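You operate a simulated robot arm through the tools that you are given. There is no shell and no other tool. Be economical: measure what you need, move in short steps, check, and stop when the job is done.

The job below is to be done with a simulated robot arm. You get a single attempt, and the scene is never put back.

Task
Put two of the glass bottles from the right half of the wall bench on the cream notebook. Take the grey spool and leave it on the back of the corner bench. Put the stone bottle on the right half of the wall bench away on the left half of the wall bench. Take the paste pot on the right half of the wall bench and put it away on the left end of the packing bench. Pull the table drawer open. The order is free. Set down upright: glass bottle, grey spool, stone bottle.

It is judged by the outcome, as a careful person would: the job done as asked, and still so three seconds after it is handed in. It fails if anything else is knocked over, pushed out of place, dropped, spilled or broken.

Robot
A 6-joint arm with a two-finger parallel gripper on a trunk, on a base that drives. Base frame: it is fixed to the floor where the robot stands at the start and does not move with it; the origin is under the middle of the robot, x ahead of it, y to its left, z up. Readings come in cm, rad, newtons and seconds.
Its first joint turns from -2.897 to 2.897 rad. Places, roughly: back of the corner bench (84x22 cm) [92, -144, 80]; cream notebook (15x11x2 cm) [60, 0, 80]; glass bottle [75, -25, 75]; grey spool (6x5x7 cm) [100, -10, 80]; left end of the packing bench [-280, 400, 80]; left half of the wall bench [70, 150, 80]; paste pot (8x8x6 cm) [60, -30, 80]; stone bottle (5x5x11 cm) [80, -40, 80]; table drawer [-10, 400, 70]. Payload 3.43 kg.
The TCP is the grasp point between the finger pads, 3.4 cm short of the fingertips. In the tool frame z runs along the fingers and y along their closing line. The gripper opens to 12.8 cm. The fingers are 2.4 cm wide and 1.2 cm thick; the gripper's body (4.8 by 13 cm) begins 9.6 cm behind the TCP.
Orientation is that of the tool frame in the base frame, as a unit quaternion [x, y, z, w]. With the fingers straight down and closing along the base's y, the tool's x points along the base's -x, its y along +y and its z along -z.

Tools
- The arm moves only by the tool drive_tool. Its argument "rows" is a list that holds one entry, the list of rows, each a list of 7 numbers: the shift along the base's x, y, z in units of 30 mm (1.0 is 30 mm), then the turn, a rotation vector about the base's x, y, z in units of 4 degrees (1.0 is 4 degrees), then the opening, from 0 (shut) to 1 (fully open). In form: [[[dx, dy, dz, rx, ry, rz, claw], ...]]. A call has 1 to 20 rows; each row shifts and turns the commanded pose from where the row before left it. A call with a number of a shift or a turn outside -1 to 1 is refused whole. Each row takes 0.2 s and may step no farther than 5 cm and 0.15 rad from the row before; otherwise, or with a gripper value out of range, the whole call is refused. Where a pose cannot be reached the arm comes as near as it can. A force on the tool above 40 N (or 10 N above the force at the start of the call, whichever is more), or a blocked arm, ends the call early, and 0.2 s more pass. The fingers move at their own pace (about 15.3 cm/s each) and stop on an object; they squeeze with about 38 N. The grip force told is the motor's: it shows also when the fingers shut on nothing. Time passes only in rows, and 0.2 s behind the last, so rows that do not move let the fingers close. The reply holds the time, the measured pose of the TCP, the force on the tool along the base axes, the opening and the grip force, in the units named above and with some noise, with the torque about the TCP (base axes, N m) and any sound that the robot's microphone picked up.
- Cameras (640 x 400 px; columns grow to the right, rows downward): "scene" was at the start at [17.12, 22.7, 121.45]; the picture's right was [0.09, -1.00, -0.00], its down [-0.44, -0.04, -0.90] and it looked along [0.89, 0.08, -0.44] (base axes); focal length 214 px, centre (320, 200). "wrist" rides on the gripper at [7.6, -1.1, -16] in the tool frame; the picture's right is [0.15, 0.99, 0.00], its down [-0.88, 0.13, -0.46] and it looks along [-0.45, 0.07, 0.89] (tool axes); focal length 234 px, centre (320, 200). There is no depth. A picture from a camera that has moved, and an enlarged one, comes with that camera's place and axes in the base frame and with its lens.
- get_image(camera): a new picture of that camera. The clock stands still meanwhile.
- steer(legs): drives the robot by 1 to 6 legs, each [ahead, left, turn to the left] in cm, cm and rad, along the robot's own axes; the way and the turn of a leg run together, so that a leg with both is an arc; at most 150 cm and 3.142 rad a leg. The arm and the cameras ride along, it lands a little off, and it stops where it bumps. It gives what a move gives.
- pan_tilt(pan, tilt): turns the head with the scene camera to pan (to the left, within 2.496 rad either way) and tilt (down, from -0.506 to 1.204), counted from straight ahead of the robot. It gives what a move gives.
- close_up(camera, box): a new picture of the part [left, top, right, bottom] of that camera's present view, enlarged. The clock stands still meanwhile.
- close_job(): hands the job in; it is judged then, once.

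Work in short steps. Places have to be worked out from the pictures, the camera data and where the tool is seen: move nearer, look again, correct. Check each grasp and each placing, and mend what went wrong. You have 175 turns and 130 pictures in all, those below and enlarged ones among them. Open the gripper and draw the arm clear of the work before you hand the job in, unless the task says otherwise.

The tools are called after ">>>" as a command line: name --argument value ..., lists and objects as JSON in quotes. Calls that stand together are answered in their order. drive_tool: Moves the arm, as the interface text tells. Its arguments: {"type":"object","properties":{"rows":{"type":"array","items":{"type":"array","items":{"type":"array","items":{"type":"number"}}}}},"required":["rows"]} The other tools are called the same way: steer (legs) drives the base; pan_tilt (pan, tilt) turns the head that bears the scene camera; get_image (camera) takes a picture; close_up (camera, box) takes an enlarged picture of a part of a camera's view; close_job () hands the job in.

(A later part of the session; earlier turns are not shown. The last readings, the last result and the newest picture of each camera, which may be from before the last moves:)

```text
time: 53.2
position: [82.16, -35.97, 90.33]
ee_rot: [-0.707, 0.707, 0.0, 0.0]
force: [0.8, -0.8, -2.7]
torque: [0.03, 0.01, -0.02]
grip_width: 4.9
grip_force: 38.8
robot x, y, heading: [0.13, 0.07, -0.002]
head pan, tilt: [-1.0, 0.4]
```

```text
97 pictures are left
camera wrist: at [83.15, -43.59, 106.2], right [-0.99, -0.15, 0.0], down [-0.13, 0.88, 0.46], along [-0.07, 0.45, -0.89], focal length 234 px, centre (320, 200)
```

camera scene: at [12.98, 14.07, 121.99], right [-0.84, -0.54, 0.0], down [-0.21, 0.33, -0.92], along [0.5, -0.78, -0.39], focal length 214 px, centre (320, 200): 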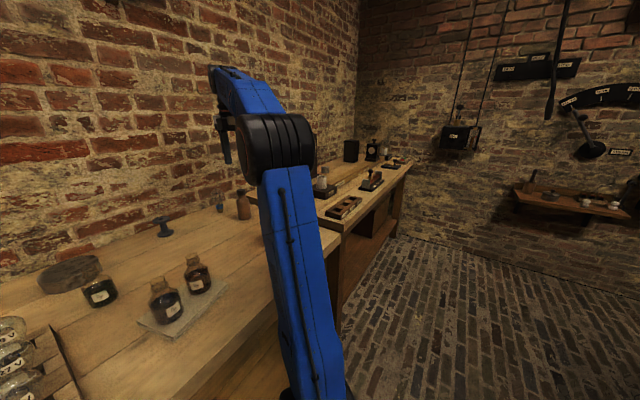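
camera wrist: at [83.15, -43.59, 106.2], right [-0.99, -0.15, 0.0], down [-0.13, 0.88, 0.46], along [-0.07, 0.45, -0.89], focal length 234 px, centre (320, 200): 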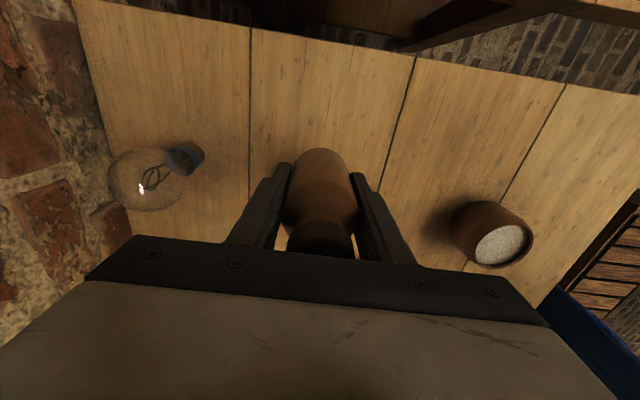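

Held. Raise to z≈112 and bring the bottle back near (50,14), ready to drive.

>>> drive_tool --rows '[[[0, 0, 0.6, 0, 0, 0, 0], [0, 0, 1, 0, 0, 0, 0], [0, 0, 1, 0, 0, 0, 0], [0, 0, 1, 0, 0, 0, 0], [-0.6, 0.9, 0.7, 0, 0, 0, 0], [-0.6, 0.9, 0.7, 0, 0, 0, 0], [-0.6, 0.9, 0.7, 0, 0, 0, 0], [-0.6, 0.9, 0.7, 0, 0, 0, 0], [-0.6, 0.9, 0.7, 0, 0, 0, 0], [-0.6, 0.9, 0, 0, 0, 0, 0], [-0.6, 0.9, 0, 0, 0, 0, 0], [-0.6, 0.9, 0, 0, 0, 0, 0], [-0.6, 0.9, 0, 0, 0, 0, 0], [-0.6, 0.9, 0, 0, 0, 0, 0], [-0.6, 0.9, 0, 0, 0, 0, 0], [-0.6, 0.9, 0, 0, 0, 0, 0], [-0.6, 0.9, 0, 0, 0, 0, 0], [-0.6, 0.9, 0, 0, 0, 0, 0], [-0.6, 0.9, 0, 0, 0, 0, 0], [0, 0, 0, 0, 0, 0, 0]]]'

>>> pan_tilt --pan 0.5 --tilt 0.5

>>> get_image --camera "scene"

```text
time: 57.4
position: [54.78, 4.4, 111.63]
ee_rot: [-0.707, 0.707, 0.0, 0.0]
force: [-0.1, 0.3, -2.1]
torque: [0.0, -0.01, 0.02]
grip_width: 4.88
grip_force: 37.9
robot x, y, heading: [-0.16, 0.01, 0.0]
head pan, tilt: [-1.0, 0.4]
```

```text
time: 59.0
position: [54.87, 4.36, 111.61]
ee_rot: [0.707, -0.707, 0.0, -0.001]
force: [-1.1, 0.5, -1.8]
torque: [-0.01, -0.01, 0.02]
grip_width: 4.9
grip_force: 37.9
robot x, y, heading: [-0.36, 0.2, 0.005]
head pan, tilt: [0.499, 0.499]
```

```text
96 pictures are left
camera scene: at [15.97, 26.23, 121.07], right [0.48, -0.88, 0.0], down [-0.42, -0.23, -0.88], along [0.77, 0.42, -0.48], focal length 214 px, centre (320, 200)
```

scene: 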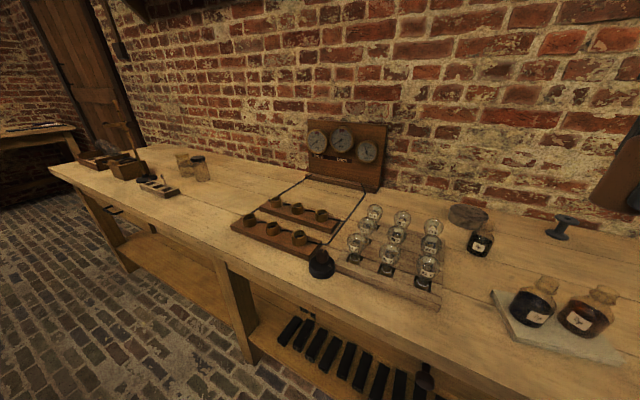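

Drive left 85 cm along the bench.

>>> steer --legs '[[0, 85, 0]]'

>>> get_image --camera "scene"

>>> get_image --camera "wrist"

```text
time: 63.6
position: [54.64, 90.92, 111.58]
ee_rot: [0.709, -0.705, 0.001, -0.001]
force: [-0.4, 0.5, -2.4]
torque: [-0.02, 0.0, 0.03]
grip_width: 4.86
grip_force: 38.0
robot x, y, heading: [-0.51, 85.98, 0.005]
head pan, tilt: [0.499, 0.499]
```

```text
95 pictures are left
camera scene: at [15.63, 112.55, 121.07], right [0.48, -0.88, 0.0], down [-0.42, -0.23, -0.88], along [0.77, 0.42, -0.48], focal length 214 px, centre (320, 200)
```

scene: 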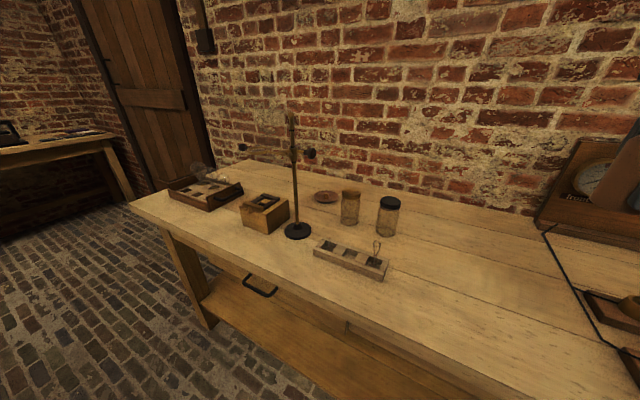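

```text
94 pictures are left
camera wrist: at [55.67, 83.31, 127.48], right [-0.99, -0.15, 0.0], down [-0.14, 0.88, 0.46], along [-0.07, 0.45, -0.89], focal length 234 px, centre (320, 200)
```

wrist: 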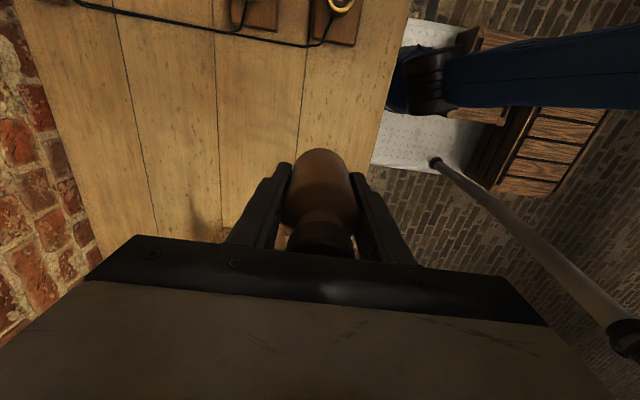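

Clear wood around (65,106). Move there, then lower.

>>> drive_tool --rows '[[[0.57, 0.84, 0, 0, 0, 0, 0], [0.57, 0.84, 0, 0, 0, 0, 0], [0.57, 0.84, 0, 0, 0, 0, 0], [0.57, 0.84, 0, 0, 0, 0, 0], [0.57, 0.84, 0, 0, 0, 0, 0], [0.57, 0.84, 0, 0, 0, 0, 0], [0, 0, -0.8, 0, 0, 0, 0], [0, 0, -0.9, 0, 0, 0, 0], [0, 0, -0.9, 0, 0, 0, 0], [0, 0, -0.9, 0, 0, 0, 0], [0, 0, -0.9, 0, 0, 0, 0], [0, 0, -0.9, 0, 0, 0, 0], [0, 0, -0.9, 0, 0, 0, 0], [0, 0, -0.9, 0, 0, 0, 0], [0, 0, -0.5, 0, 0, 0, 0], [0, 0, 0, 0, 0, 0, 0]]]'

>>> get_image --camera "scene"

```text
time: 67.0
position: [64.91, 105.98, 88.92]
ee_rot: [0.709, -0.705, 0.001, 0.001]
force: [1.1, -0.2, -2.9]
torque: [0.01, 0.03, -0.03]
grip_width: 4.88
grip_force: 38.1
robot x, y, heading: [-0.29, 86.38, 0.006]
head pan, tilt: [0.499, 0.499]
```

```text
93 pictures are left
camera scene: at [15.63, 112.55, 121.07], right [0.48, -0.88, 0.0], down [-0.42, -0.23, -0.88], along [0.77, 0.42, -0.48], focal length 214 px, centre (320, 200)
```

scene: 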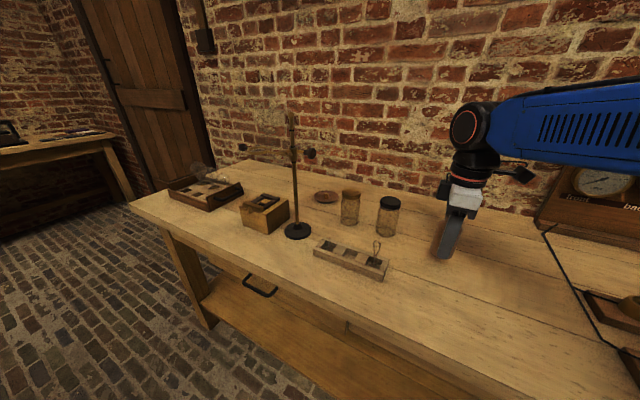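

Lower toward contact (expected TCP z≈84.5).

>>> drive_tool --rows '[[[0, 0, -0.6, 0, 0, 0, 0], [0, 0, -0.5, 0, 0, 0, 0], [0, 0, -0.2, 0, 0, 0, 0], [0, 0, -0.07, 0, 0, 0, 0], [0, 0, 0, 0, 0, 0, 0]]]'

>>> drive_tool --rows '[[[0, 0, -0.04, 0, 0, 0, 0], [0, 0, -0.04, 0, 0, 0, 0], [0, 0, 0, 0, 0, 0, 0]]]'

```text
time: 68.2
position: [64.79, 105.87, 84.75]
ee_rot: [0.709, -0.705, 0.0, -0.001]
force: [-0.3, 0.1, -2.7]
torque: [0.02, -0.03, 0.01]
grip_width: 4.87
grip_force: 38.4
robot x, y, heading: [-0.11, 85.94, 0.011]
head pan, tilt: [0.499, 0.499]
```

```text
time: 69.0
position: [64.8, 106.04, 84.52]
ee_rot: [0.709, -0.705, 0.001, 0.0]
force: [-0.6, -0.3, 2.0]
torque: [0.0, 0.1, -0.01]
grip_width: 4.88
grip_force: 38.3
robot x, y, heading: [-0.04, 86.14, 0.004]
head pan, tilt: [0.499, 0.499]
```

Touching. Release and rise.

>>> drive_tool --rows '[[[0, 0, 0, 0, 0, 0, 0.4], [0, 0, 0, 0, 0, 0, 0.5], [0, 0, 0, 0, 0, 0, 0.6], [0, 0, 0.5, 0, 0, 0, 0.6], [0, 0, 1, 0, 0, 0, 0.6], [0, 0, 1, 0, 0, 0, 0.6], [0, 0, 1, 0, 0, 0, 0.6], [0, 0, 1, 0, 0, 0, 0.6], [0, 0, 1, 0, 0, 0, 0.6], [0, 0, 1, 0, 0, 0, 0.6], [0, 0, 1, 0, 0, 0, 0.6], [-0.6, -0.7, 0.8, 0, 0, 0, 0.6], [-0.6, -0.8, 0, 0, 0, 0, 0.6], [-0.6, -0.8, 0, 0, 0, 0, 0.6], [-0.6, -0.8, 0, 0, 0, 0, 0.6]]]'

>>> get_image --camera "scene"

```text
time: 72.2
position: [57.57, 96.74, 109.46]
ee_rot: [0.709, -0.706, 0.0, 0.0]
force: [0.5, 0.4, 0.3]
torque: [-0.02, 0.06, -0.03]
grip_width: 7.68
grip_force: 0.1
robot x, y, heading: [-0.01, 86.24, 0.008]
head pan, tilt: [0.499, 0.499]
```

```text
92 pictures are left
camera scene: at [15.64, 112.57, 121.07], right [0.48, -0.88, 0.0], down [-0.42, -0.23, -0.88], along [0.77, 0.42, -0.48], focal length 214 px, centre (320, 200)
```

scene: 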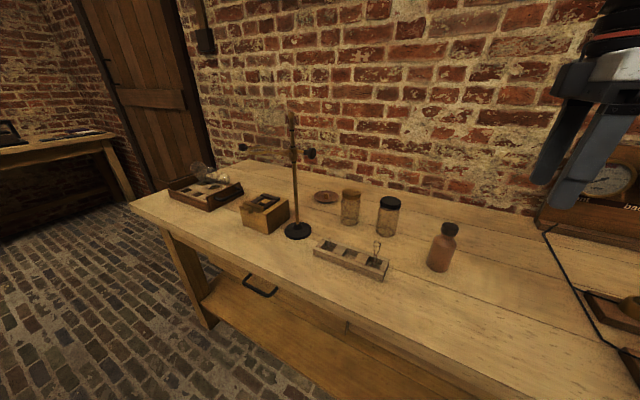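

Stone bottle stands on the left half. Drive back right to face the spool.

>>> drive_tool --rows '[[[0, 0, 1, 0, 0, 0, 0.6], [0, 0, 0.5, 0, 0, 0, 0.6]]]'

>>> steer --legs '[[0, -98, 0]]'

>>> pan_tilt --pan -0.3 --tilt 0.45

>>> get_image --camera "scene"

```text
time: 72.8
position: [57.54, 96.72, 113.86]
ee_rot: [0.709, -0.705, 0.001, -0.001]
force: [-0.3, -0.4, 0.2]
torque: [0.0, 0.01, -0.01]
grip_width: 7.7
grip_force: 0.0
robot x, y, heading: [-0.27, 86.22, 0.007]
head pan, tilt: [0.499, 0.499]
```

```text
time: 77.9
position: [58.07, -2.59, 113.92]
ee_rot: [0.708, -0.706, 0.0, 0.0]
force: [0.7, 0.5, 0.7]
torque: [-0.01, 0.0, -0.01]
grip_width: 7.66
grip_force: 0.0
robot x, y, heading: [0.21, -13.62, 0.002]
head pan, tilt: [0.499, 0.499]
```

```text
time: 79.1
position: [57.99, -2.64, 113.81]
ee_rot: [0.708, -0.706, 0.001, -0.001]
force: [0.5, -0.7, 0.6]
torque: [-0.01, 0.02, 0.01]
grip_width: 7.67
grip_force: 0.0
robot x, y, heading: [0.33, -13.25, 0.004]
head pan, tilt: [-0.3, 0.45]
```

```text
91 pictures are left
camera scene: at [16.95, 6.05, 121.52], right [-0.29, -0.96, 0.0], down [-0.42, 0.13, -0.9], along [0.86, -0.26, -0.44], focal length 214 px, centre (320, 200)
```

scene: 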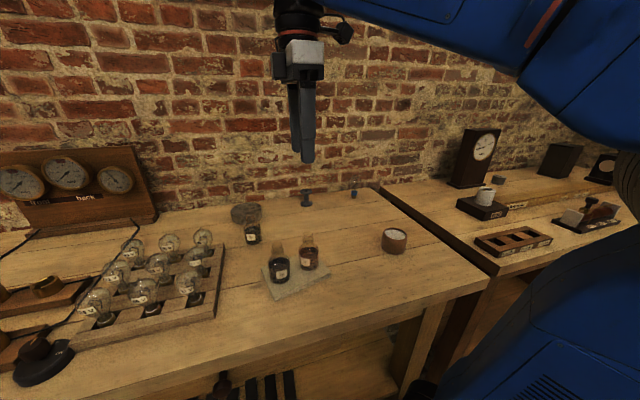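

Rotate the tool back (fingers closing along y, away from the wall) while moving toward the spool.

>>> drive_tool --rows '[[[0.5, -0.165, 0, 0, 0, -1, 0.7], [0.5, -0.165, 0, 0, 0, -1, 0.7], [0.5, -0.165, 0, 0, 0, -1, 0.7], [0.5, -0.165, 0, 0, 0, -1, 0.7], [0.5, -0.165, 0, 0, 0, -1, 0.7], [0.5, -0.165, 0, 0, 0, -1, 0.7], [0.5, -0.165, 0, 0, 0, -1, 0.7], [0.5, -0.165, 0, 0, 0, -1, 0.7], [0.5, -0.165, 0, 0, 0, -1, 0.7], [0.5, -0.165, 0, 0, 0, -1, 0.7], [0.5, -0.165, 0, 0, 0, -1, 0.7], [0.5, -0.165, 0, 0, 0, -1, 0.7], [0.5, -0.165, 0, 0, 0, -1, 0.7], [0.5, -0.165, 0, 0, 0, -1, 0.7], [0.5, -0.165, 0, 0, 0, -1, 0.7], [0.5, -0.165, 0, 0, 0, -1, 0.7], [0.5, -0.165, 0, 0, 0, -1, 0.7], [0.5, -0.165, 0, 0, 0, -1, 0.7], [0.5, -0.165, 0, 0, 0, -1, 0.7], [0.5, -0.165, 0, 0, 0, -1, 0.7]]]'

>>> drive_tool --rows '[[[0.2, 0, -0.5, 0, 0, -1, 0.7], [0.2, 0, -1, 0, 0, -1, 0.7], [0.2, 0, -1, 0, 0, -0.7, 0.7], [0, 0, 0, 0, 0, 0, 0.7]]]'

>>> get_image --camera "wrist"

>>> get_image --camera "scene"

```text
time: 83.3
position: [88.14, -12.75, 113.71]
ee_rot: [-0.088, 0.996, 0.0, 0.001]
force: [-0.5, 0.7, -0.3]
torque: [0.04, -0.09, 0.0]
grip_width: 8.96
grip_force: 0.0
robot x, y, heading: [0.35, -13.02, 0.009]
head pan, tilt: [-0.3, 0.45]
```

```text
time: 84.3
position: [90.15, -12.97, 106.31]
ee_rot: [0.005, 1.0, -0.002, -0.001]
force: [0.7, -0.5, -0.2]
torque: [-0.03, -0.01, 0.03]
grip_width: 8.95
grip_force: 0.0
robot x, y, heading: [-0.05, -13.12, 0.008]
head pan, tilt: [-0.3, 0.45]
```

```text
90 pictures are left
camera wrist: at [82.38, -13.91, 122.25], right [-0.14, 0.99, 0.0], down [0.88, 0.12, 0.46], along [0.45, 0.06, -0.89], focal length 234 px, centre (320, 200)
```

wrist: 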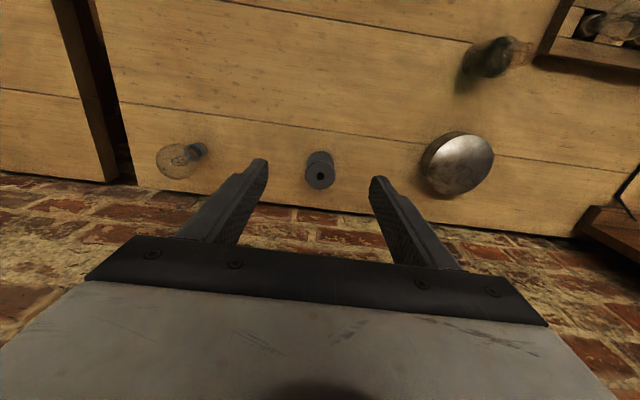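

```text
89 pictures are left
camera scene: at [16.95, 6.05, 121.52], right [-0.29, -0.96, 0.0], down [-0.42, 0.13, -0.9], along [0.86, -0.26, -0.44], focal length 214 px, centre (320, 200)
```

scene: 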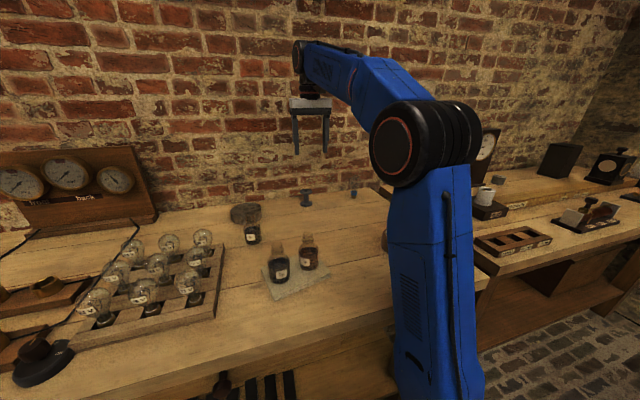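

Spool axis ≈(95.9,-12.0). Align and descend to just above, then check.

>>> drive_tool --rows '[[[0.7, 0.2, 0, 0, 0, 0, 0.7], [0.7, 0.12, 0, 0, 0, 0, 0.7], [0.5, 0, 0, 0, 0, 0, 0.7], [0, 0, -0.9, 0, 0, 0, 0.7], [0, 0, -0.9, 0, 0, 0, 0.7], [0, 0, -0.9, 0, 0, 0, 0.7], [0, 0, -0.9, 0, 0, 0, 0.7], [0, 0, 0, 0, 0, 0, 0.7]]]'

>>> close_up --camera "wrist" --box '[200, 80, 440, 230]'

```text
time: 86.1
position: [95.59, -11.77, 95.6]
ee_rot: [0.005, 1.0, 0.0, 0.0]
force: [-0.4, 0.1, -0.5]
torque: [-0.03, 0.02, 0.0]
grip_width: 8.96
grip_force: 0.0
robot x, y, heading: [0.48, -13.28, 0.008]
head pan, tilt: [-0.3, 0.45]
```

```text
2.67 times, centred on (320, 155) of wrist
camera zoom: at [87.88, -12.8, 111.57], right [-0.14, 0.99, 0.0], down [0.88, 0.12, 0.46], along [0.45, 0.06, -0.89], focal length 624 px, centre (320, 320)
```

zoom: 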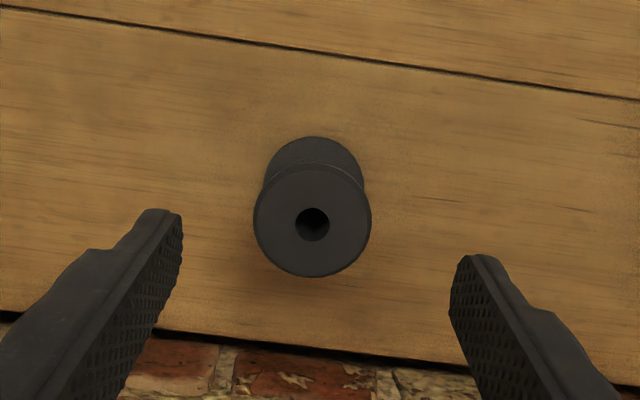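

Axis (96.05,-12.0). Nudge and descend; the flanges are 5.1 cm.

>>> drive_tool --rows '[[[0.15, -0.08, 0, 0, 0, 0, 0.7], [0, 0, -0.9, 0, 0, 0, 0.7], [0, 0, -0.9, 0, 0, 0, 0.7], [0, 0, -0.9, 0, 0, 0, 0.7], [0, 0, -0.9, 0, 0, 0, 0.7], [0, 0, -0.15, 0, 0, 0, 0.7], [0, 0, 0, 0, 0, 0, 0.6], [0, 0, 0, 0, 0, 0, 0.5], [0, 0, 0, 0, 0, 0, 0.4], [0, 0, 0, 0, 0, 0, 0], [0, 0, 0, 0, 0, 0, 0], [0, 0, 0, 0, 0, 0, 0]]]'

>>> drive_tool --rows '[[[0, 0, 0.2, 0, 0, 0, 0], [0, 0, 0.5, 0, 0, 0, 0], [0, 0, 0.6, 0, 0, 0, 0], [0, 0, 0.6, 0, 0, 0, 0], [0, 0, 0, 0, 0, 0, 0]]]'

>>> get_image --camera "wrist"

>>> close_up --camera "scene" --box '[240, 120, 400, 220]'

```text
time: 88.7
position: [96.06, -11.9, 84.23]
ee_rot: [0.005, 1.0, -0.002, 0.0]
force: [-0.5, 0.3, -0.2]
torque: [-0.02, -0.02, -0.02]
grip_width: 4.92
grip_force: 37.9
robot x, y, heading: [0.24, -13.53, 0.005]
head pan, tilt: [-0.3, 0.45]
```

```text
time: 89.9
position: [95.89, -11.96, 89.88]
ee_rot: [0.006, 1.0, -0.001, 0.001]
force: [-0.1, 0.4, -0.4]
torque: [0.01, 0.0, 0.01]
grip_width: 4.87
grip_force: 38.2
robot x, y, heading: [-0.04, -12.97, 0.005]
head pan, tilt: [-0.3, 0.45]
```

```text
87 pictures are left
camera wrist: at [88.32, -13.08, 105.76], right [-0.14, 0.99, 0.0], down [0.88, 0.12, 0.46], along [0.45, 0.06, -0.89], focal length 234 px, centre (320, 200)
```

wrist: 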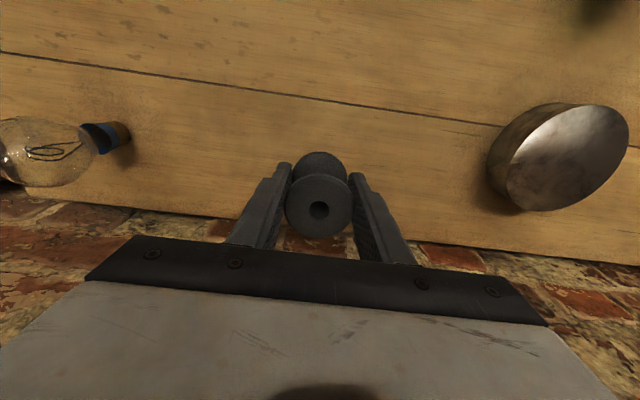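

```text
4.00 times, centred on (320, 170) of scene
camera zoom: at [16.95, 6.05, 121.52], right [-0.29, -0.96, 0.0], down [-0.42, 0.13, -0.9], along [0.86, -0.26, -0.44], focal length 858 px, centre (320, 320)
```

zoom: 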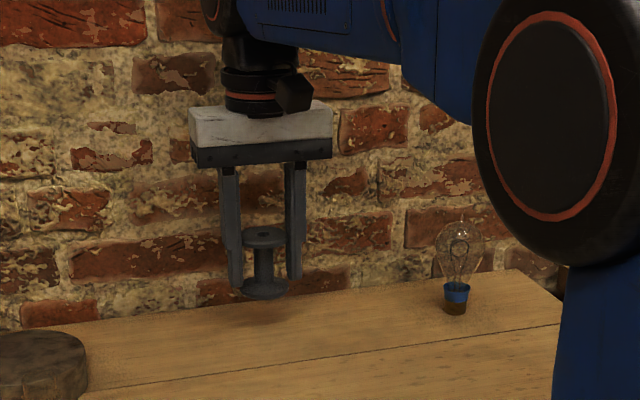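

Spool held upright. Raise and retract before driving to the corner bench.

>>> drive_tool --rows '[[[0, 0, 0.8, 0, 0, 0, 0], [0, 0, 1, 0, 0, 0, 0], [0, 0, 1, 0, 0, 0, 0], [0, 0, 1, 0, 0, 0, 0], [-0.5, 0, 1, 0, 0, 0, 0], [-0.9, -0.1, 1, 0, 0, 0, 0], [-0.9, -0.1, 1, 0, 0, 0, 0], [-0.9, -0.1, 1, 0, 0, 0, 0], [-0.9, -0.1, 0, 0, 0, 0, 0], [-0.9, -0.1, 0, 0, 0, 0, 0], [-0.9, -0.1, 0, 0, 0, 0, 0], [-0.9, -0.1, 0, 0, 0, 0, 0], [-0.9, -0.1, 0, 0, 0, 0, 0], [-0.9, -0.1, 0, 0, 0, 0, 0], [-0.9, -0.1, 0, 0, 0, 0, 0], [-0.9, -0.1, 0, 0, 0, 0, 0], [-0.9, -0.1, 0, 0, 0, 0, 0], [-0.9, -0.1, 0, 0, 0, 0, 0], [0, 0, 0, 0, 0, 0, 0]]]'

>>> steer --legs '[[0, -100, 0]]'

>>> pan_tilt --pan -0.1 --tilt 0.45

>>> get_image --camera "scene"

```text
time: 93.9
position: [59.46, -15.84, 113.35]
ee_rot: [0.005, 1.0, -0.001, 0.001]
force: [-0.5, -0.7, -0.2]
torque: [0.0, 0.03, 0.03]
grip_width: 4.83
grip_force: 37.7
robot x, y, heading: [0.19, -12.99, 0.002]
head pan, tilt: [-0.3, 0.45]
```

```text
time: 99.1
position: [60.84, -115.1, 113.29]
ee_rot: [-0.004, 1.0, 0.0, 0.0]
force: [0.0, 0.8, -0.4]
torque: [-0.04, -0.04, -0.01]
grip_width: 4.77
grip_force: 38.4
robot x, y, heading: [1.84, -113.49, 0.018]
head pan, tilt: [-0.3, 0.45]
```

```text
time: 99.8
position: [60.77, -115.06, 113.3]
ee_rot: [-0.003, 1.0, -0.001, 0.0]
force: [0.2, 0.3, -0.3]
torque: [0.01, 0.01, 0.01]
grip_width: 4.77
grip_force: 38.1
robot x, y, heading: [1.24, -113.39, 0.016]
head pan, tilt: [-0.099, 0.45]
```

```text
85 pictures are left
camera scene: at [18.21, -92.09, 121.52], right [-0.08, -1.0, 0.0], down [-0.43, 0.03, -0.9], along [0.9, -0.07, -0.44], focal length 214 px, centre (320, 200)
```

scene: 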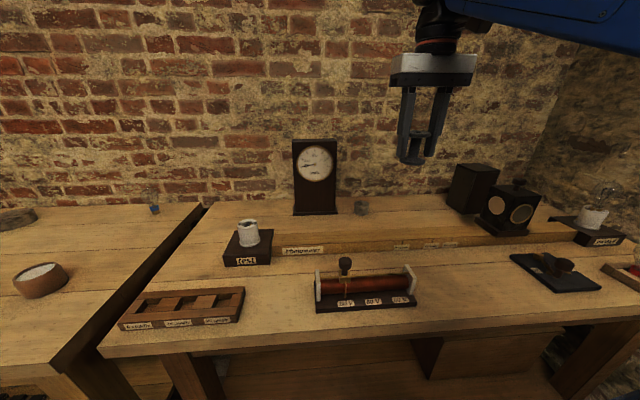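

The corner bench has a back strip behind a labelled rail. Zoom in to read its geometry, and check the spool in the wrist view.

>>> close_up --camera "scene" --box '[280, 170, 560, 280]'

>>> get_image --camera "wrist"

```text
2.29 times, centred on (420, 225) of scene
camera zoom: at [18.21, -92.09, 121.52], right [-0.08, -1.0, 0.0], down [-0.43, 0.03, -0.9], along [0.9, -0.07, -0.44], focal length 490 px, centre (91, 143)
```

zoom: 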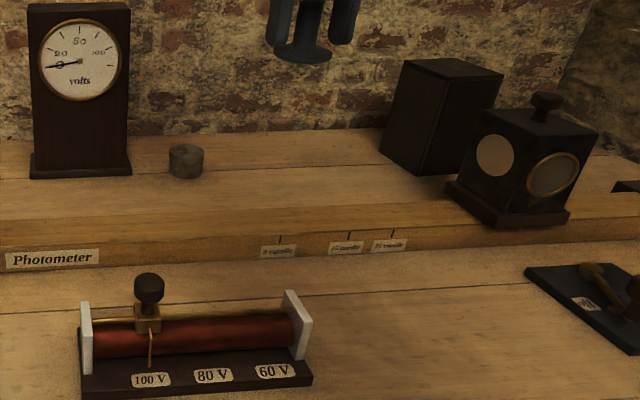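

```text
83 pictures are left
camera wrist: at [53.13, -116.22, 129.17], right [-0.15, 0.99, 0.0], down [0.88, 0.14, 0.46], along [0.45, 0.07, -0.89], focal length 234 px, centre (320, 200)
```

wrist: 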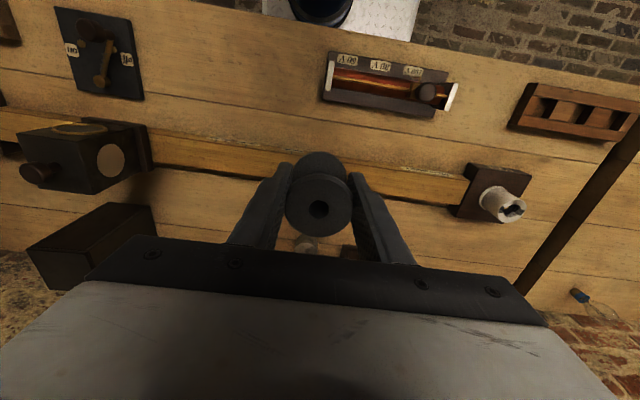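

The rail sits at x≈66–74; behind it the back strip is free between the cork (y≈-114) and the black box (y≈-154). Move the spool above (91,-133).

>>> drive_tool --rows '[[[0.4, -0.25, 0, 0, 0, 0, 0], [0.84, -0.497, 0, 0, 0, 0, 0], [0.84, -0.497, 0, 0, 0, 0, 0], [0.84, -0.497, 0, 0, 0, 0, 0], [0.84, -0.497, 0, 0, 0, 0, 0], [0.84, -0.497, 0, 0, 0, 0, 0], [0.84, -0.497, 0, 0, 0, 0, 0], [0.84, -0.497, 0, 0, 0, 0, 0], [0.84, -0.497, 0, 0, 0, 0, 0], [0.84, -0.497, 0, 0, 0, 0, 0], [0.84, -0.497, 0, 0, 0, 0, 0], [0.84, -0.497, 0, 0, 0, 0, 0], [0.4, -0.25, 0, 0, 0, 0, 0], [0, 0, -0.6, 0, 0, 0, 0], [0, 0, -0.9, 0, 0, 0, 0], [0, 0, -0.9, 0, 0, 0, 0], [0, 0, -0.9, 0, 0, 0, 0], [0, 0, -0.9, 0, 0, 0, 0], [0, 0, 0, 0, 0, 0, 0]]]'

>>> close_up --camera "scene" --box '[320, 100, 520, 250]'

>>> get_image --camera "wrist"

```text
time: 103.8
position: [90.86, -133.05, 100.65]
ee_rot: [-0.003, 1.0, 0.0, 0.0]
force: [-0.7, -0.1, -0.1]
torque: [0.0, 0.0, 0.0]
grip_width: 4.74
grip_force: 38.0
robot x, y, heading: [1.6, -113.77, 0.022]
head pan, tilt: [-0.099, 0.45]
```

```text
2.67 times, centred on (420, 175) of scene
camera zoom: at [18.22, -92.09, 121.52], right [-0.08, -1.0, 0.0], down [-0.43, 0.03, -0.9], along [0.9, -0.07, -0.44], focal length 572 px, centre (53, 267)
```

zoom: 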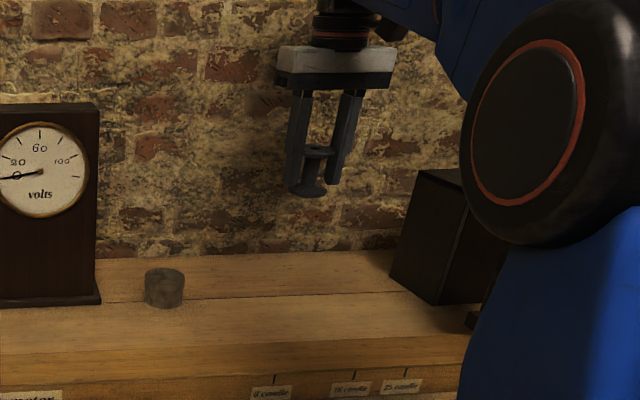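

```text
81 pictures are left
camera wrist: at [83.2, -134.2, 116.48], right [-0.15, 0.99, 0.0], down [0.88, 0.14, 0.46], along [0.45, 0.07, -0.89], focal length 234 px, centre (320, 200)
```

wrist: 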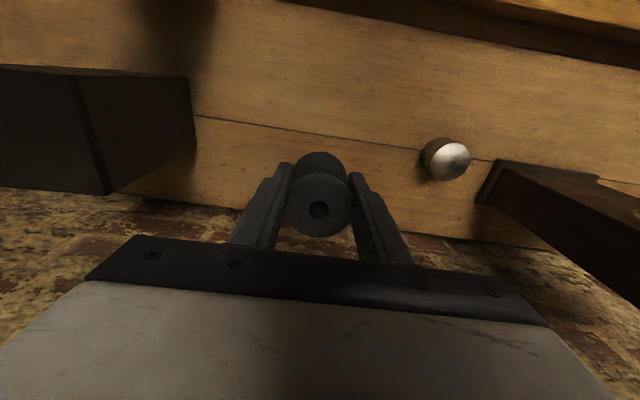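

Spot is clear on all sides. Lower to near contact.

>>> drive_tool --rows '[[[0, 0, -0.7, 0, 0, 0, 0], [0, 0, -0.9, 0, 0, 0, 0], [0, 0, -0.9, 0, 0, 0, 0], [0, 0, -0.9, 0, 0, 0, 0], [0, 0, -0.9, 0, 0, 0, 0], [0, 0, -0.6, 0, 0, 0, 0], [0, 0, -0.3, 0, 0, 0, 0], [0, 0, 0, 0, 0, 0, 0]]]'

>>> drive_tool --rows '[[[0, 0, -0.06, 0, 0, 0, 0], [0, 0, -0.05, 0, 0, 0, 0], [0, 0, -0.04, 0, 0, 0, 0], [0, 0, 0, 0, 0, 0, 0]]]'

```text
time: 105.6
position: [90.88, -132.89, 84.96]
ee_rot: [-0.004, 1.0, -0.001, 0.0]
force: [-0.2, 0.4, -0.8]
torque: [0.0, 0.01, 0.0]
grip_width: 4.75
grip_force: 38.0
robot x, y, heading: [1.68, -113.11, 0.017]
head pan, tilt: [-0.099, 0.45]
```

```text
time: 106.6
position: [90.85, -132.97, 84.6]
ee_rot: [-0.004, 1.0, -0.001, 0.002]
force: [3.1, 2.0, 9.6]
torque: [0.14, -0.14, -0.05]
grip_width: 4.78
grip_force: 38.3
robot x, y, heading: [1.37, -113.63, 0.023]
head pan, tilt: [-0.099, 0.45]
```

Contact at 84.6. Release gently and rise.

>>> drive_tool --rows '[[[0, 0, 0, 0, 0, 0, 0.4], [0, 0, 0, 0, 0, 0, 0.5], [0, 0, 0, 0, 0, 0, 0.6], [0, 0, 0.3, 0, 0, 0, 0.6], [0, 0, 0.8, 0, 0, 0, 0.6], [0, 0, 1, 0, 0, 0, 0.6], [0, 0, 1, 0, 0, 0, 0.6], [0, 0, 1, 0, 0, 0, 0.6], [0, 0, 1, 0, 0, 0, 0.6], [0, 0, 1, 0, 0, 0, 0.6], [0, 0, 1, 0, 0, 0, 0.6], [0, 0, 1, 0, 0, 0, 0.6]]]'

>>> close_up --camera "scene" --box '[280, 150, 520, 290]'

```text
time: 109.2
position: [90.95, -132.7, 108.94]
ee_rot: [-0.003, 1.0, -0.001, 0.001]
force: [-0.4, 0.2, 0.2]
torque: [-0.02, -0.05, -0.02]
grip_width: 7.65
grip_force: 0.0
robot x, y, heading: [1.65, -113.58, 0.023]
head pan, tilt: [-0.099, 0.45]
```

```text
2.67 times, centred on (400, 220) of scene
camera zoom: at [18.21, -92.09, 121.52], right [-0.08, -1.0, 0.0], down [-0.43, 0.03, -0.9], along [0.9, -0.07, -0.44], focal length 572 px, centre (107, 147)
```

zoom: 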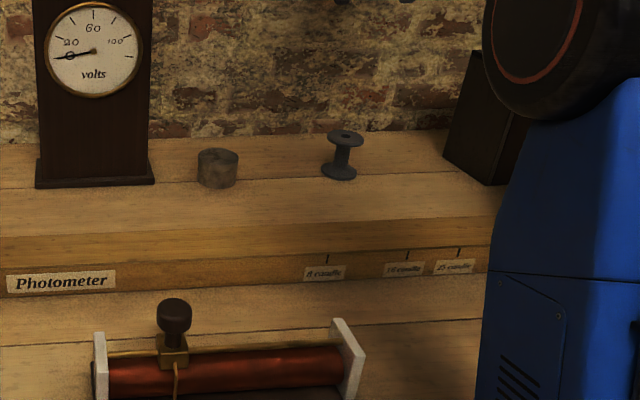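

Spool stands upright on the back. Retract and drive back to face the paste pot.

>>> drive_tool --rows '[[[-0.7, 0.6, 0.6, 0, 0, 0, 0.8], [-0.9, 0.7, 0.6, 0, 0, 0, 0.8], [-0.9, 0.7, 0, 0, 0, 0, 0.8], [-0.9, 0.7, 0, 0, 0, 0, 0.8], [-0.9, 0.7, 0, 0, 0, 0, 0.8], [-0.9, 0.7, 0, 0, 0, 0, 0.8], [-0.9, 0.7, 0, 0, 0, 0, 0.8], [-0.9, 0.7, 0, 0, 0, 0, 0.8], [-0.9, 0.7, 0, 0, 0, 0, 0.8], [-0.9, 0.7, 0, 0, 0, 0, 0.8], [-0.9, 0.3, 0, 0, 0, 0, 0.8], [-0.9, 0, 0, 0, 0, 0, 0.8], [0, 0, 0, 0, 0, 0, 0.8]]]'

>>> steer --legs '[[0, 80, -0.02]]'

>>> get_image --camera "wrist"

>>> get_image --camera "scene"

```text
time: 112.0
position: [59.02, -111.26, 112.49]
ee_rot: [-0.003, 1.0, -0.001, 0.001]
force: [-0.1, 0.1, -0.8]
torque: [0.01, 0.01, 0.0]
grip_width: 10.26
grip_force: 0.1
robot x, y, heading: [1.54, -113.21, 0.022]
head pan, tilt: [-0.099, 0.45]
```

```text
time: 116.3
position: [57.86, -31.12, 112.67]
ee_rot: [0.002, 1.0, -0.001, 0.0]
force: [-0.6, 0.4, 0.2]
torque: [-0.03, 0.0, -0.01]
grip_width: 10.23
grip_force: 0.0
robot x, y, heading: [0.55, -32.34, 0.008]
head pan, tilt: [-0.099, 0.45]
```

```text
79 pictures are left
camera wrist: at [50.3, -32.04, 128.43], right [-0.14, 0.99, 0.0], down [0.88, 0.13, 0.46], along [0.45, 0.06, -0.89], focal length 234 px, centre (320, 200)
```

wrist: 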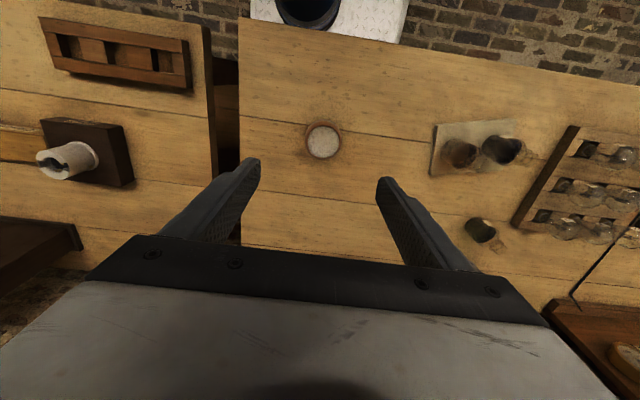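

```text
78 pictures are left
camera scene: at [17.27, -11.36, 121.52], right [-0.09, -1.0, 0.0], down [-0.43, 0.04, -0.9], along [0.9, -0.08, -0.44], focal length 214 px, centre (320, 200)
```

scene: 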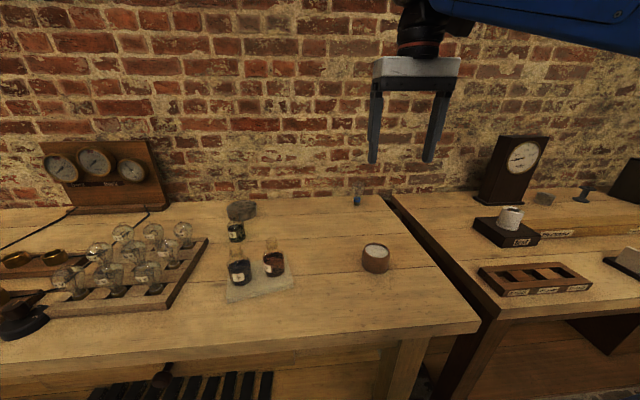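

Pot at about (60.1,-30.1). Align, open wide and descend partway.

>>> drive_tool --rows '[[[0.75, 0.33, 0, 0, 0, 0, 0.95], [0, 0, -0.9, 0, 0, 0, 0.95], [0, 0, -0.9, 0, 0, 0, 0.95], [0, 0, -0.9, 0, 0, 0, 0.95], [0, 0, -0.9, 0, 0, 0, 0.95], [0, 0, -0.9, 0, 0, 0, 0.95], [0, 0, 0, 0, 0, 0, 0.95]]]'

>>> close_up --camera "wrist" --box '[200, 70, 440, 220]'

```text
time: 117.9
position: [60.19, -29.96, 98.97]
ee_rot: [0.002, 1.0, -0.001, -0.001]
force: [0.2, -0.2, -0.6]
torque: [0.0, 0.01, -0.01]
grip_width: 12.15
grip_force: 0.1
robot x, y, heading: [0.35, -32.71, 0.01]
head pan, tilt: [-0.099, 0.45]
```

```text
2.67 times, centred on (320, 145) of wrist
camera zoom: at [52.53, -31.13, 114.83], right [-0.14, 0.99, 0.0], down [0.88, 0.13, 0.46], along [0.45, 0.06, -0.89], focal length 624 px, centre (320, 347)
```

zoom: 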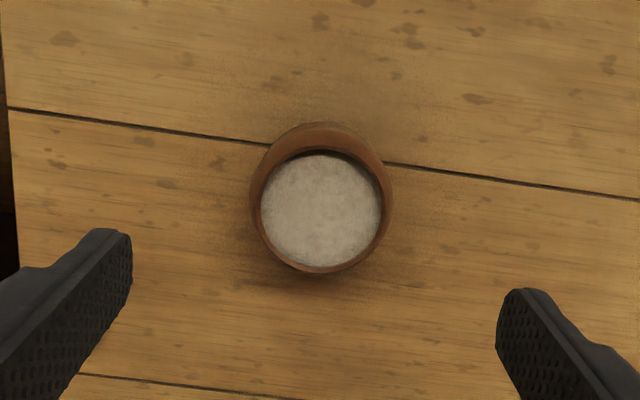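

Centred within 3 mm. Descend to z≈84 and close.

>>> drive_tool --rows '[[[-0.1, -0.03, 0, 0, 0, 0, 0.95], [0, 0, -0.9, 0, 0, 0, 0.95], [0, 0, -0.9, 0, 0, 0, 0.95], [0, 0, -0.9, 0, 0, 0, 0.95], [0, 0, -0.9, 0, 0, 0, 0.95], [0, 0, -0.9, 0, 0, 0, 0.95], [0, 0, -0.45, 0, 0, 0, 0.95], [0, 0, 0, 0, 0, 0, 0.8], [0, 0, 0, 0, 0, 0, 0.7], [0, 0, 0, 0, 0, 0, 0.6], [0, 0, 0, 0, 0, 0, 0], [0, 0, 0, 0, 0, 0, 0], [0, 0, 0, 0, 0, 0, 0]]]'

>>> drive_tool --rows '[[[0, 0, 0.2, 0, 0, 0, 0], [0, 0, 0.4, 0, 0, 0, 0], [0, 0, 0.5, 0, 0, 0, 0], [0, 0, 0.5, 0, 0, 0, 0], [0, 0, 0, 0, 0, 0, 0]]]'

>>> close_up --camera "scene" --box '[300, 180, 460, 300]'

```text
time: 120.7
position: [59.92, -30.15, 84.16]
ee_rot: [0.002, 1.0, -0.001, 0.0]
force: [1.1, -0.5, 0.3]
torque: [-0.13, 0.0, -0.02]
grip_width: 7.07
grip_force: 38.3
robot x, y, heading: [0.22, -32.59, 0.01]
head pan, tilt: [-0.099, 0.45]
```

```text
time: 121.9
position: [59.86, -30.15, 88.99]
ee_rot: [0.003, 1.0, 0.0, 0.0]
force: [-0.1, -0.6, -4.5]
torque: [0.01, 0.01, -0.03]
grip_width: 7.1
grip_force: 37.8
robot x, y, heading: [0.22, -32.4, 0.009]
head pan, tilt: [-0.099, 0.45]
```

```text
3.33 times, centred on (380, 240) of scene
camera zoom: at [17.28, -11.36, 121.52], right [-0.09, -1.0, 0.0], down [-0.43, 0.04, -0.9], along [0.9, -0.08, -0.44], focal length 715 px, centre (120, 67)
```

zoom: 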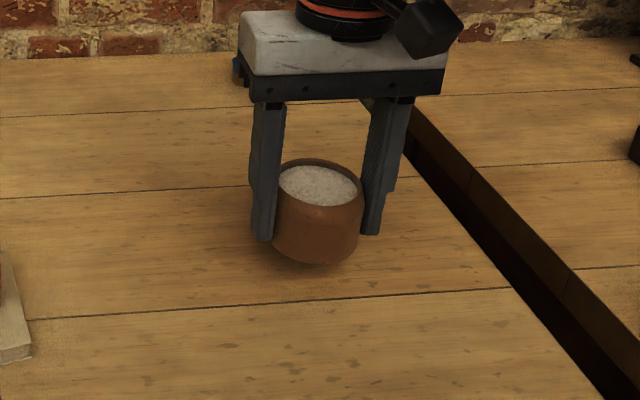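

Pot held level. Raise, pull in close to the body, then survey the room.

>>> drive_tool --rows '[[[0, 0, 0.6, 0, 0, 0, 0], [0, 0, 0.8, 0, 0, 0, 0], [0, 0, 0.8, 0, 0, 0, 0], [-0.3, 0, 0.8, 0, 0, 0, 0], [-0.6, 0, 0.8, 0, 0, 0, 0], [-0.6, 0, 0.8, 0, 0, 0, 0], [-0.6, 0, 0.5, 0, 0, 0, 0], [-0.6, 0, 0, 0, 0, 0, 0], [-0.6, 0, 0, 0, 0, 0, 0], [-0.6, 0, 0, 0, 0, 0, 0], [-0.6, 0, 0, 0, 0, 0, 0], [-0.3, 0, 0, 0, 0, 0, 0], [0, 0, 0, 0, 0, 0, 0]]]'

>>> pan_tilt --pan 1.57 --tilt 0.25

>>> get_image --camera "scene"

>>> pan_tilt --pan 2.4 --tilt 0.25

>>> get_image --camera "scene"

```text
time: 124.7
position: [45.45, -30.12, 104.17]
ee_rot: [0.003, 1.0, -0.001, 0.0]
force: [-0.2, -0.4, -3.6]
torque: [-0.03, 0.01, 0.04]
grip_width: 7.11
grip_force: 37.9
robot x, y, heading: [0.19, -32.57, 0.008]
head pan, tilt: [-0.099, 0.45]
```

```text
time: 126.4
position: [45.34, -30.04, 104.17]
ee_rot: [0.002, 1.0, -0.001, 0.0]
force: [-0.3, -0.2, -3.8]
torque: [0.01, 0.03, 0.03]
grip_width: 7.1
grip_force: 37.6
robot x, y, heading: [0.42, -32.8, 0.011]
head pan, tilt: [1.571, 0.25]
```

```text
75 pictures are left
camera scene: at [8.04, -1.19, 123.39], right [1.0, 0.01, 0.0], down [0.0, -0.25, -0.97], along [-0.01, 0.97, -0.25], focal length 214 px, centre (320, 200)
```

scene: 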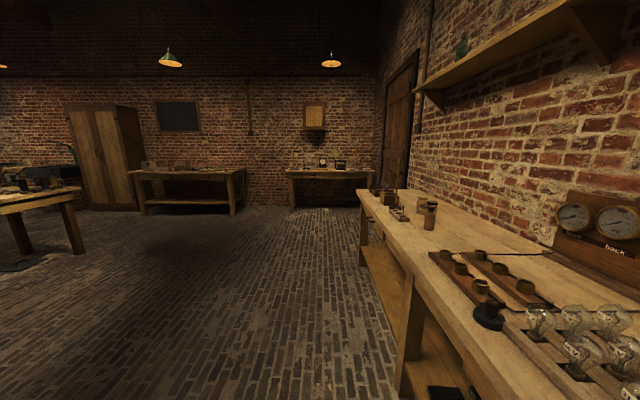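

```text
time: 127.6
position: [45.44, -30.0, 104.33]
ee_rot: [0.003, 1.0, -0.001, 0.0]
force: [-0.2, 0.2, -3.6]
torque: [-0.01, 0.0, 0.0]
grip_width: 7.09
grip_force: 38.1
robot x, y, heading: [0.11, -32.56, 0.004]
head pan, tilt: [2.4, 0.25]
```

```text
74 pictures are left
camera scene: at [1.18, -4.28, 123.39], right [0.67, 0.74, 0.0], down [0.18, -0.17, -0.97], along [-0.72, 0.65, -0.25], focal length 214 px, centre (320, 200)
```

scene: 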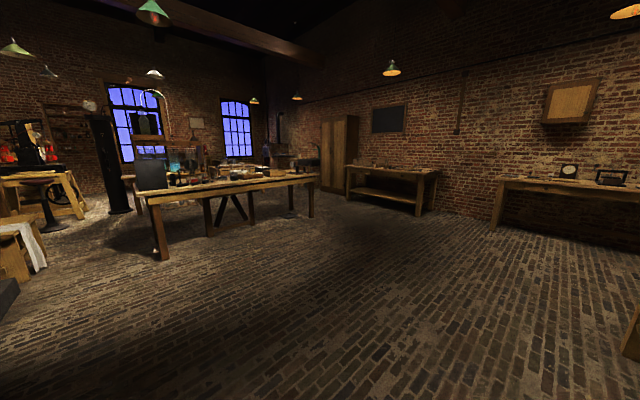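

Way is clear: middle table occupies x<-286, y 11–245; packing bench front at y≈360. Back off, turn to face +y, and drive across.

>>> steer --legs '[[-40, 0, 0], [0, 0, 1.57], [150, 0, 0], [130, 0, 0], [0, 120, 0]]'

>>> pan_tilt --pan 0.4 --tilt 0.35

>>> get_image --camera "scene"

```text
time: 152.9
position: [-152.08, 302.08, 104.18]
ee_rot: [-0.678, 0.735, -0.001, 0.001]
force: [-0.2, -0.2, -4.8]
torque: [-0.04, 0.0, -0.01]
grip_width: 7.09
grip_force: 38.4
robot x, y, heading: [-153.39, 256.75, 1.503]
head pan, tilt: [2.4, 0.25]
```

```text
time: 154.8
position: [-152.06, 301.9, 104.23]
ee_rot: [-0.677, 0.736, -0.001, 0.001]
force: [-0.2, 0.4, -4.0]
torque: [-0.01, -0.02, -0.03]
grip_width: 7.09
grip_force: 38.2
robot x, y, heading: [-153.23, 256.59, 1.501]
head pan, tilt: [0.4, 0.351]
```

```text
73 pictures are left
camera scene: at [-177.66, 274.97, 122.44], right [0.95, 0.33, 0.0], down [0.11, -0.33, -0.94], along [-0.31, 0.89, -0.34], focal length 214 px, centre (320, 200)
```

scene: 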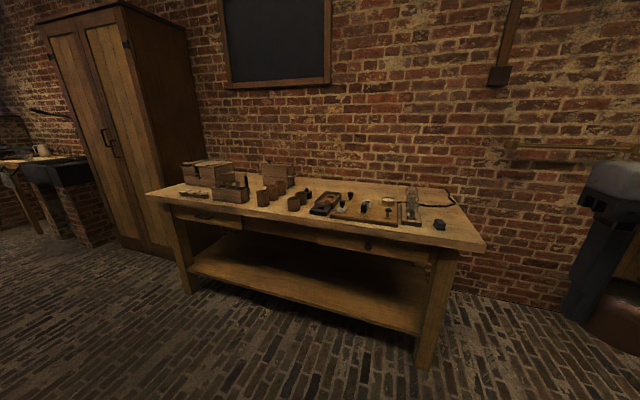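

Zoom to see the free area at the packing bench's left end.

>>> close_up --camera "scene" --box '[130, 140, 350, 260]'

```text
2.91 times, centred on (240, 200) of scene
camera zoom: at [-177.66, 274.97, 122.44], right [0.95, 0.33, 0.0], down [0.11, -0.33, -0.94], along [-0.31, 0.89, -0.34], focal length 624 px, centre (553, 200)
```

zoom: 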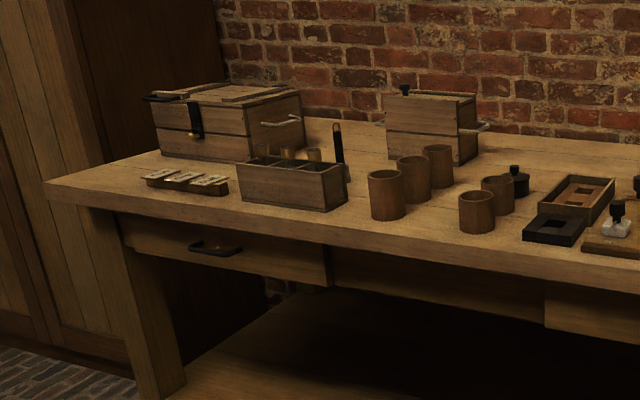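

The left end is crowded; drive nearer and look from above.

>>> steer --legs '[[0, 0, 0.07], [0, 105, 0], [50, 0, 0]]'

>>> pan_tilt --pan 0.0 --tilt 0.55

>>> get_image --camera "scene"

```text
time: 160.2
position: [-253.02, 301.71, 104.18]
ee_rot: [0.733, -0.68, -0.001, 0.0]
force: [0.7, 0.0, -4.2]
torque: [0.0, 0.01, 0.02]
grip_width: 7.11
grip_force: 38.1
robot x, y, heading: [-246.8, 256.77, 1.66]
head pan, tilt: [0.4, 0.351]
stopped in leg 2: the robot was blocked; the commanded pose is now the measured one
```

```text
time: 161.1
position: [-253.0, 301.65, 104.18]
ee_rot: [0.733, -0.68, 0.001, -0.001]
force: [-0.5, 0.1, -4.2]
torque: [0.03, -0.02, 0.01]
grip_width: 7.1
grip_force: 38.2
robot x, y, heading: [-247.11, 256.81, 1.663]
head pan, tilt: [0.0, 0.55]
```

```text
71 pictures are left
camera scene: at [-270.51, 271.79, 120.62], right [1.0, 0.09, 0.0], down [0.05, -0.52, -0.85], along [-0.08, 0.85, -0.52], focal length 214 px, centre (320, 200)
```

scene: 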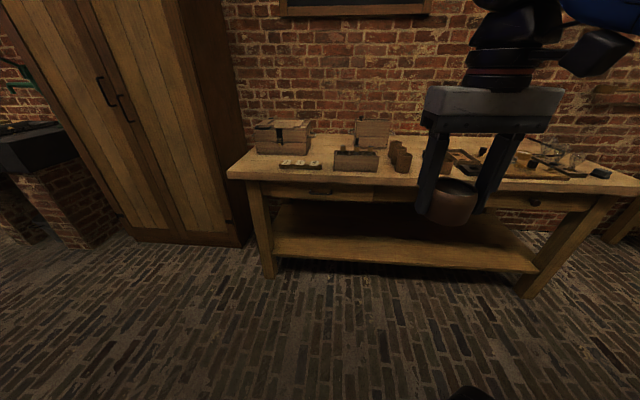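

The base bumped something on the left — look that way before moving.

>>> pan_tilt --pan 1.6 --tilt 0.6

>>> get_image --camera "scene"

```text
time: 162.7
position: [-253.08, 301.67, 104.16]
ee_rot: [0.734, -0.68, 0.001, -0.001]
force: [-0.1, 0.1, -4.1]
torque: [-0.04, -0.03, -0.01]
grip_width: 7.08
grip_force: 37.8
robot x, y, heading: [-247.04, 256.86, 1.663]
head pan, tilt: [1.6, 0.6]
```

```text
70 pictures are left
camera scene: at [-278.48, 261.8, 120.17], right [-0.12, 0.99, 0.0], down [0.56, 0.07, -0.83], along [-0.82, -0.1, -0.56], focal length 214 px, centre (320, 200)
```

scene: 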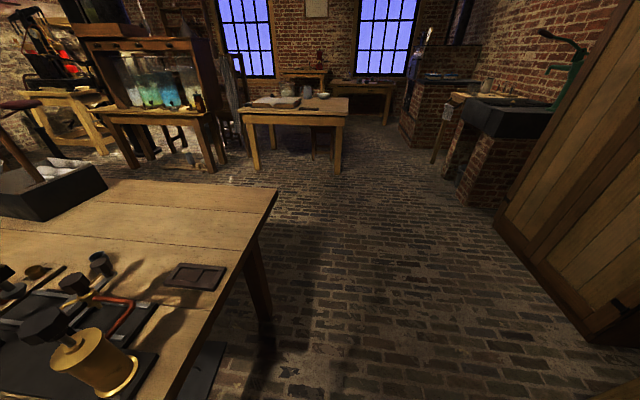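

No damage seen; the base corner touched the middle table's end (y≈243). Move off, go ahead to y≈308 straightening up, then left.

>>> steer --legs '[[0, -6, 0], [51, 0, 0], [0, 0, -0.09], [0, 15, 0]]'

>>> pan_tilt --pan 0.2 --tilt 0.7

>>> get_image --camera "scene"

>>> get_image --camera "wrist"

```text
time: 167.8
position: [-262.89, 353.68, 104.15]
ee_rot: [-0.702, 0.712, -0.001, 0.001]
force: [-0.3, 0.1, -4.7]
torque: [-0.06, 0.01, -0.02]
grip_width: 7.09
grip_force: 38.1
robot x, y, heading: [-260.66, 308.52, 1.576]
head pan, tilt: [1.6, 0.6]
```

```text
time: 169.3
position: [-262.81, 353.75, 104.28]
ee_rot: [-0.703, 0.712, -0.001, 0.0]
force: [0.1, 0.7, -4.8]
torque: [-0.05, -0.02, -0.03]
grip_width: 7.09
grip_force: 37.8
robot x, y, heading: [-260.81, 308.36, 1.569]
head pan, tilt: [0.201, 0.7]
```

```text
69 pictures are left
camera scene: at [-284.58, 324.7, 119.3], right [0.98, 0.2, 0.0], down [0.13, -0.63, -0.76], along [-0.15, 0.75, -0.64], focal length 214 px, centre (320, 200)
```

scene: 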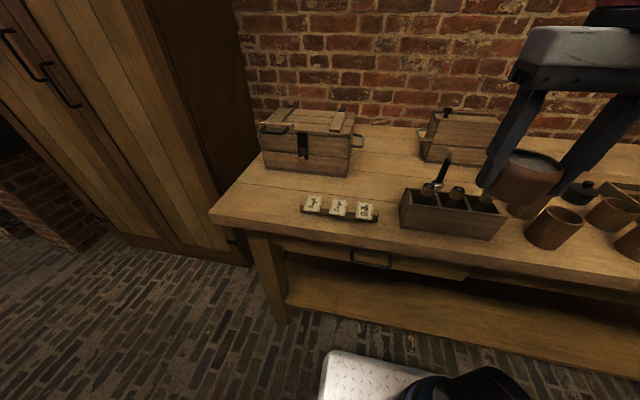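

```text
68 pictures are left
camera wrist: at [-261.92, 346.08, 120.1], right [-0.99, -0.13, 0.0], down [-0.12, 0.88, 0.46], along [-0.06, 0.45, -0.89], focal length 234 px, centre (320, 200)
```

wrist: 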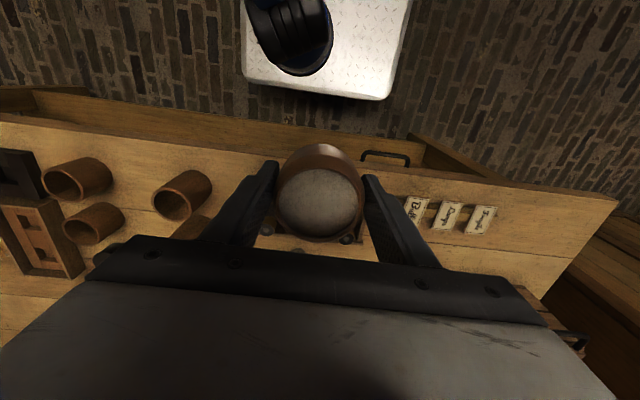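

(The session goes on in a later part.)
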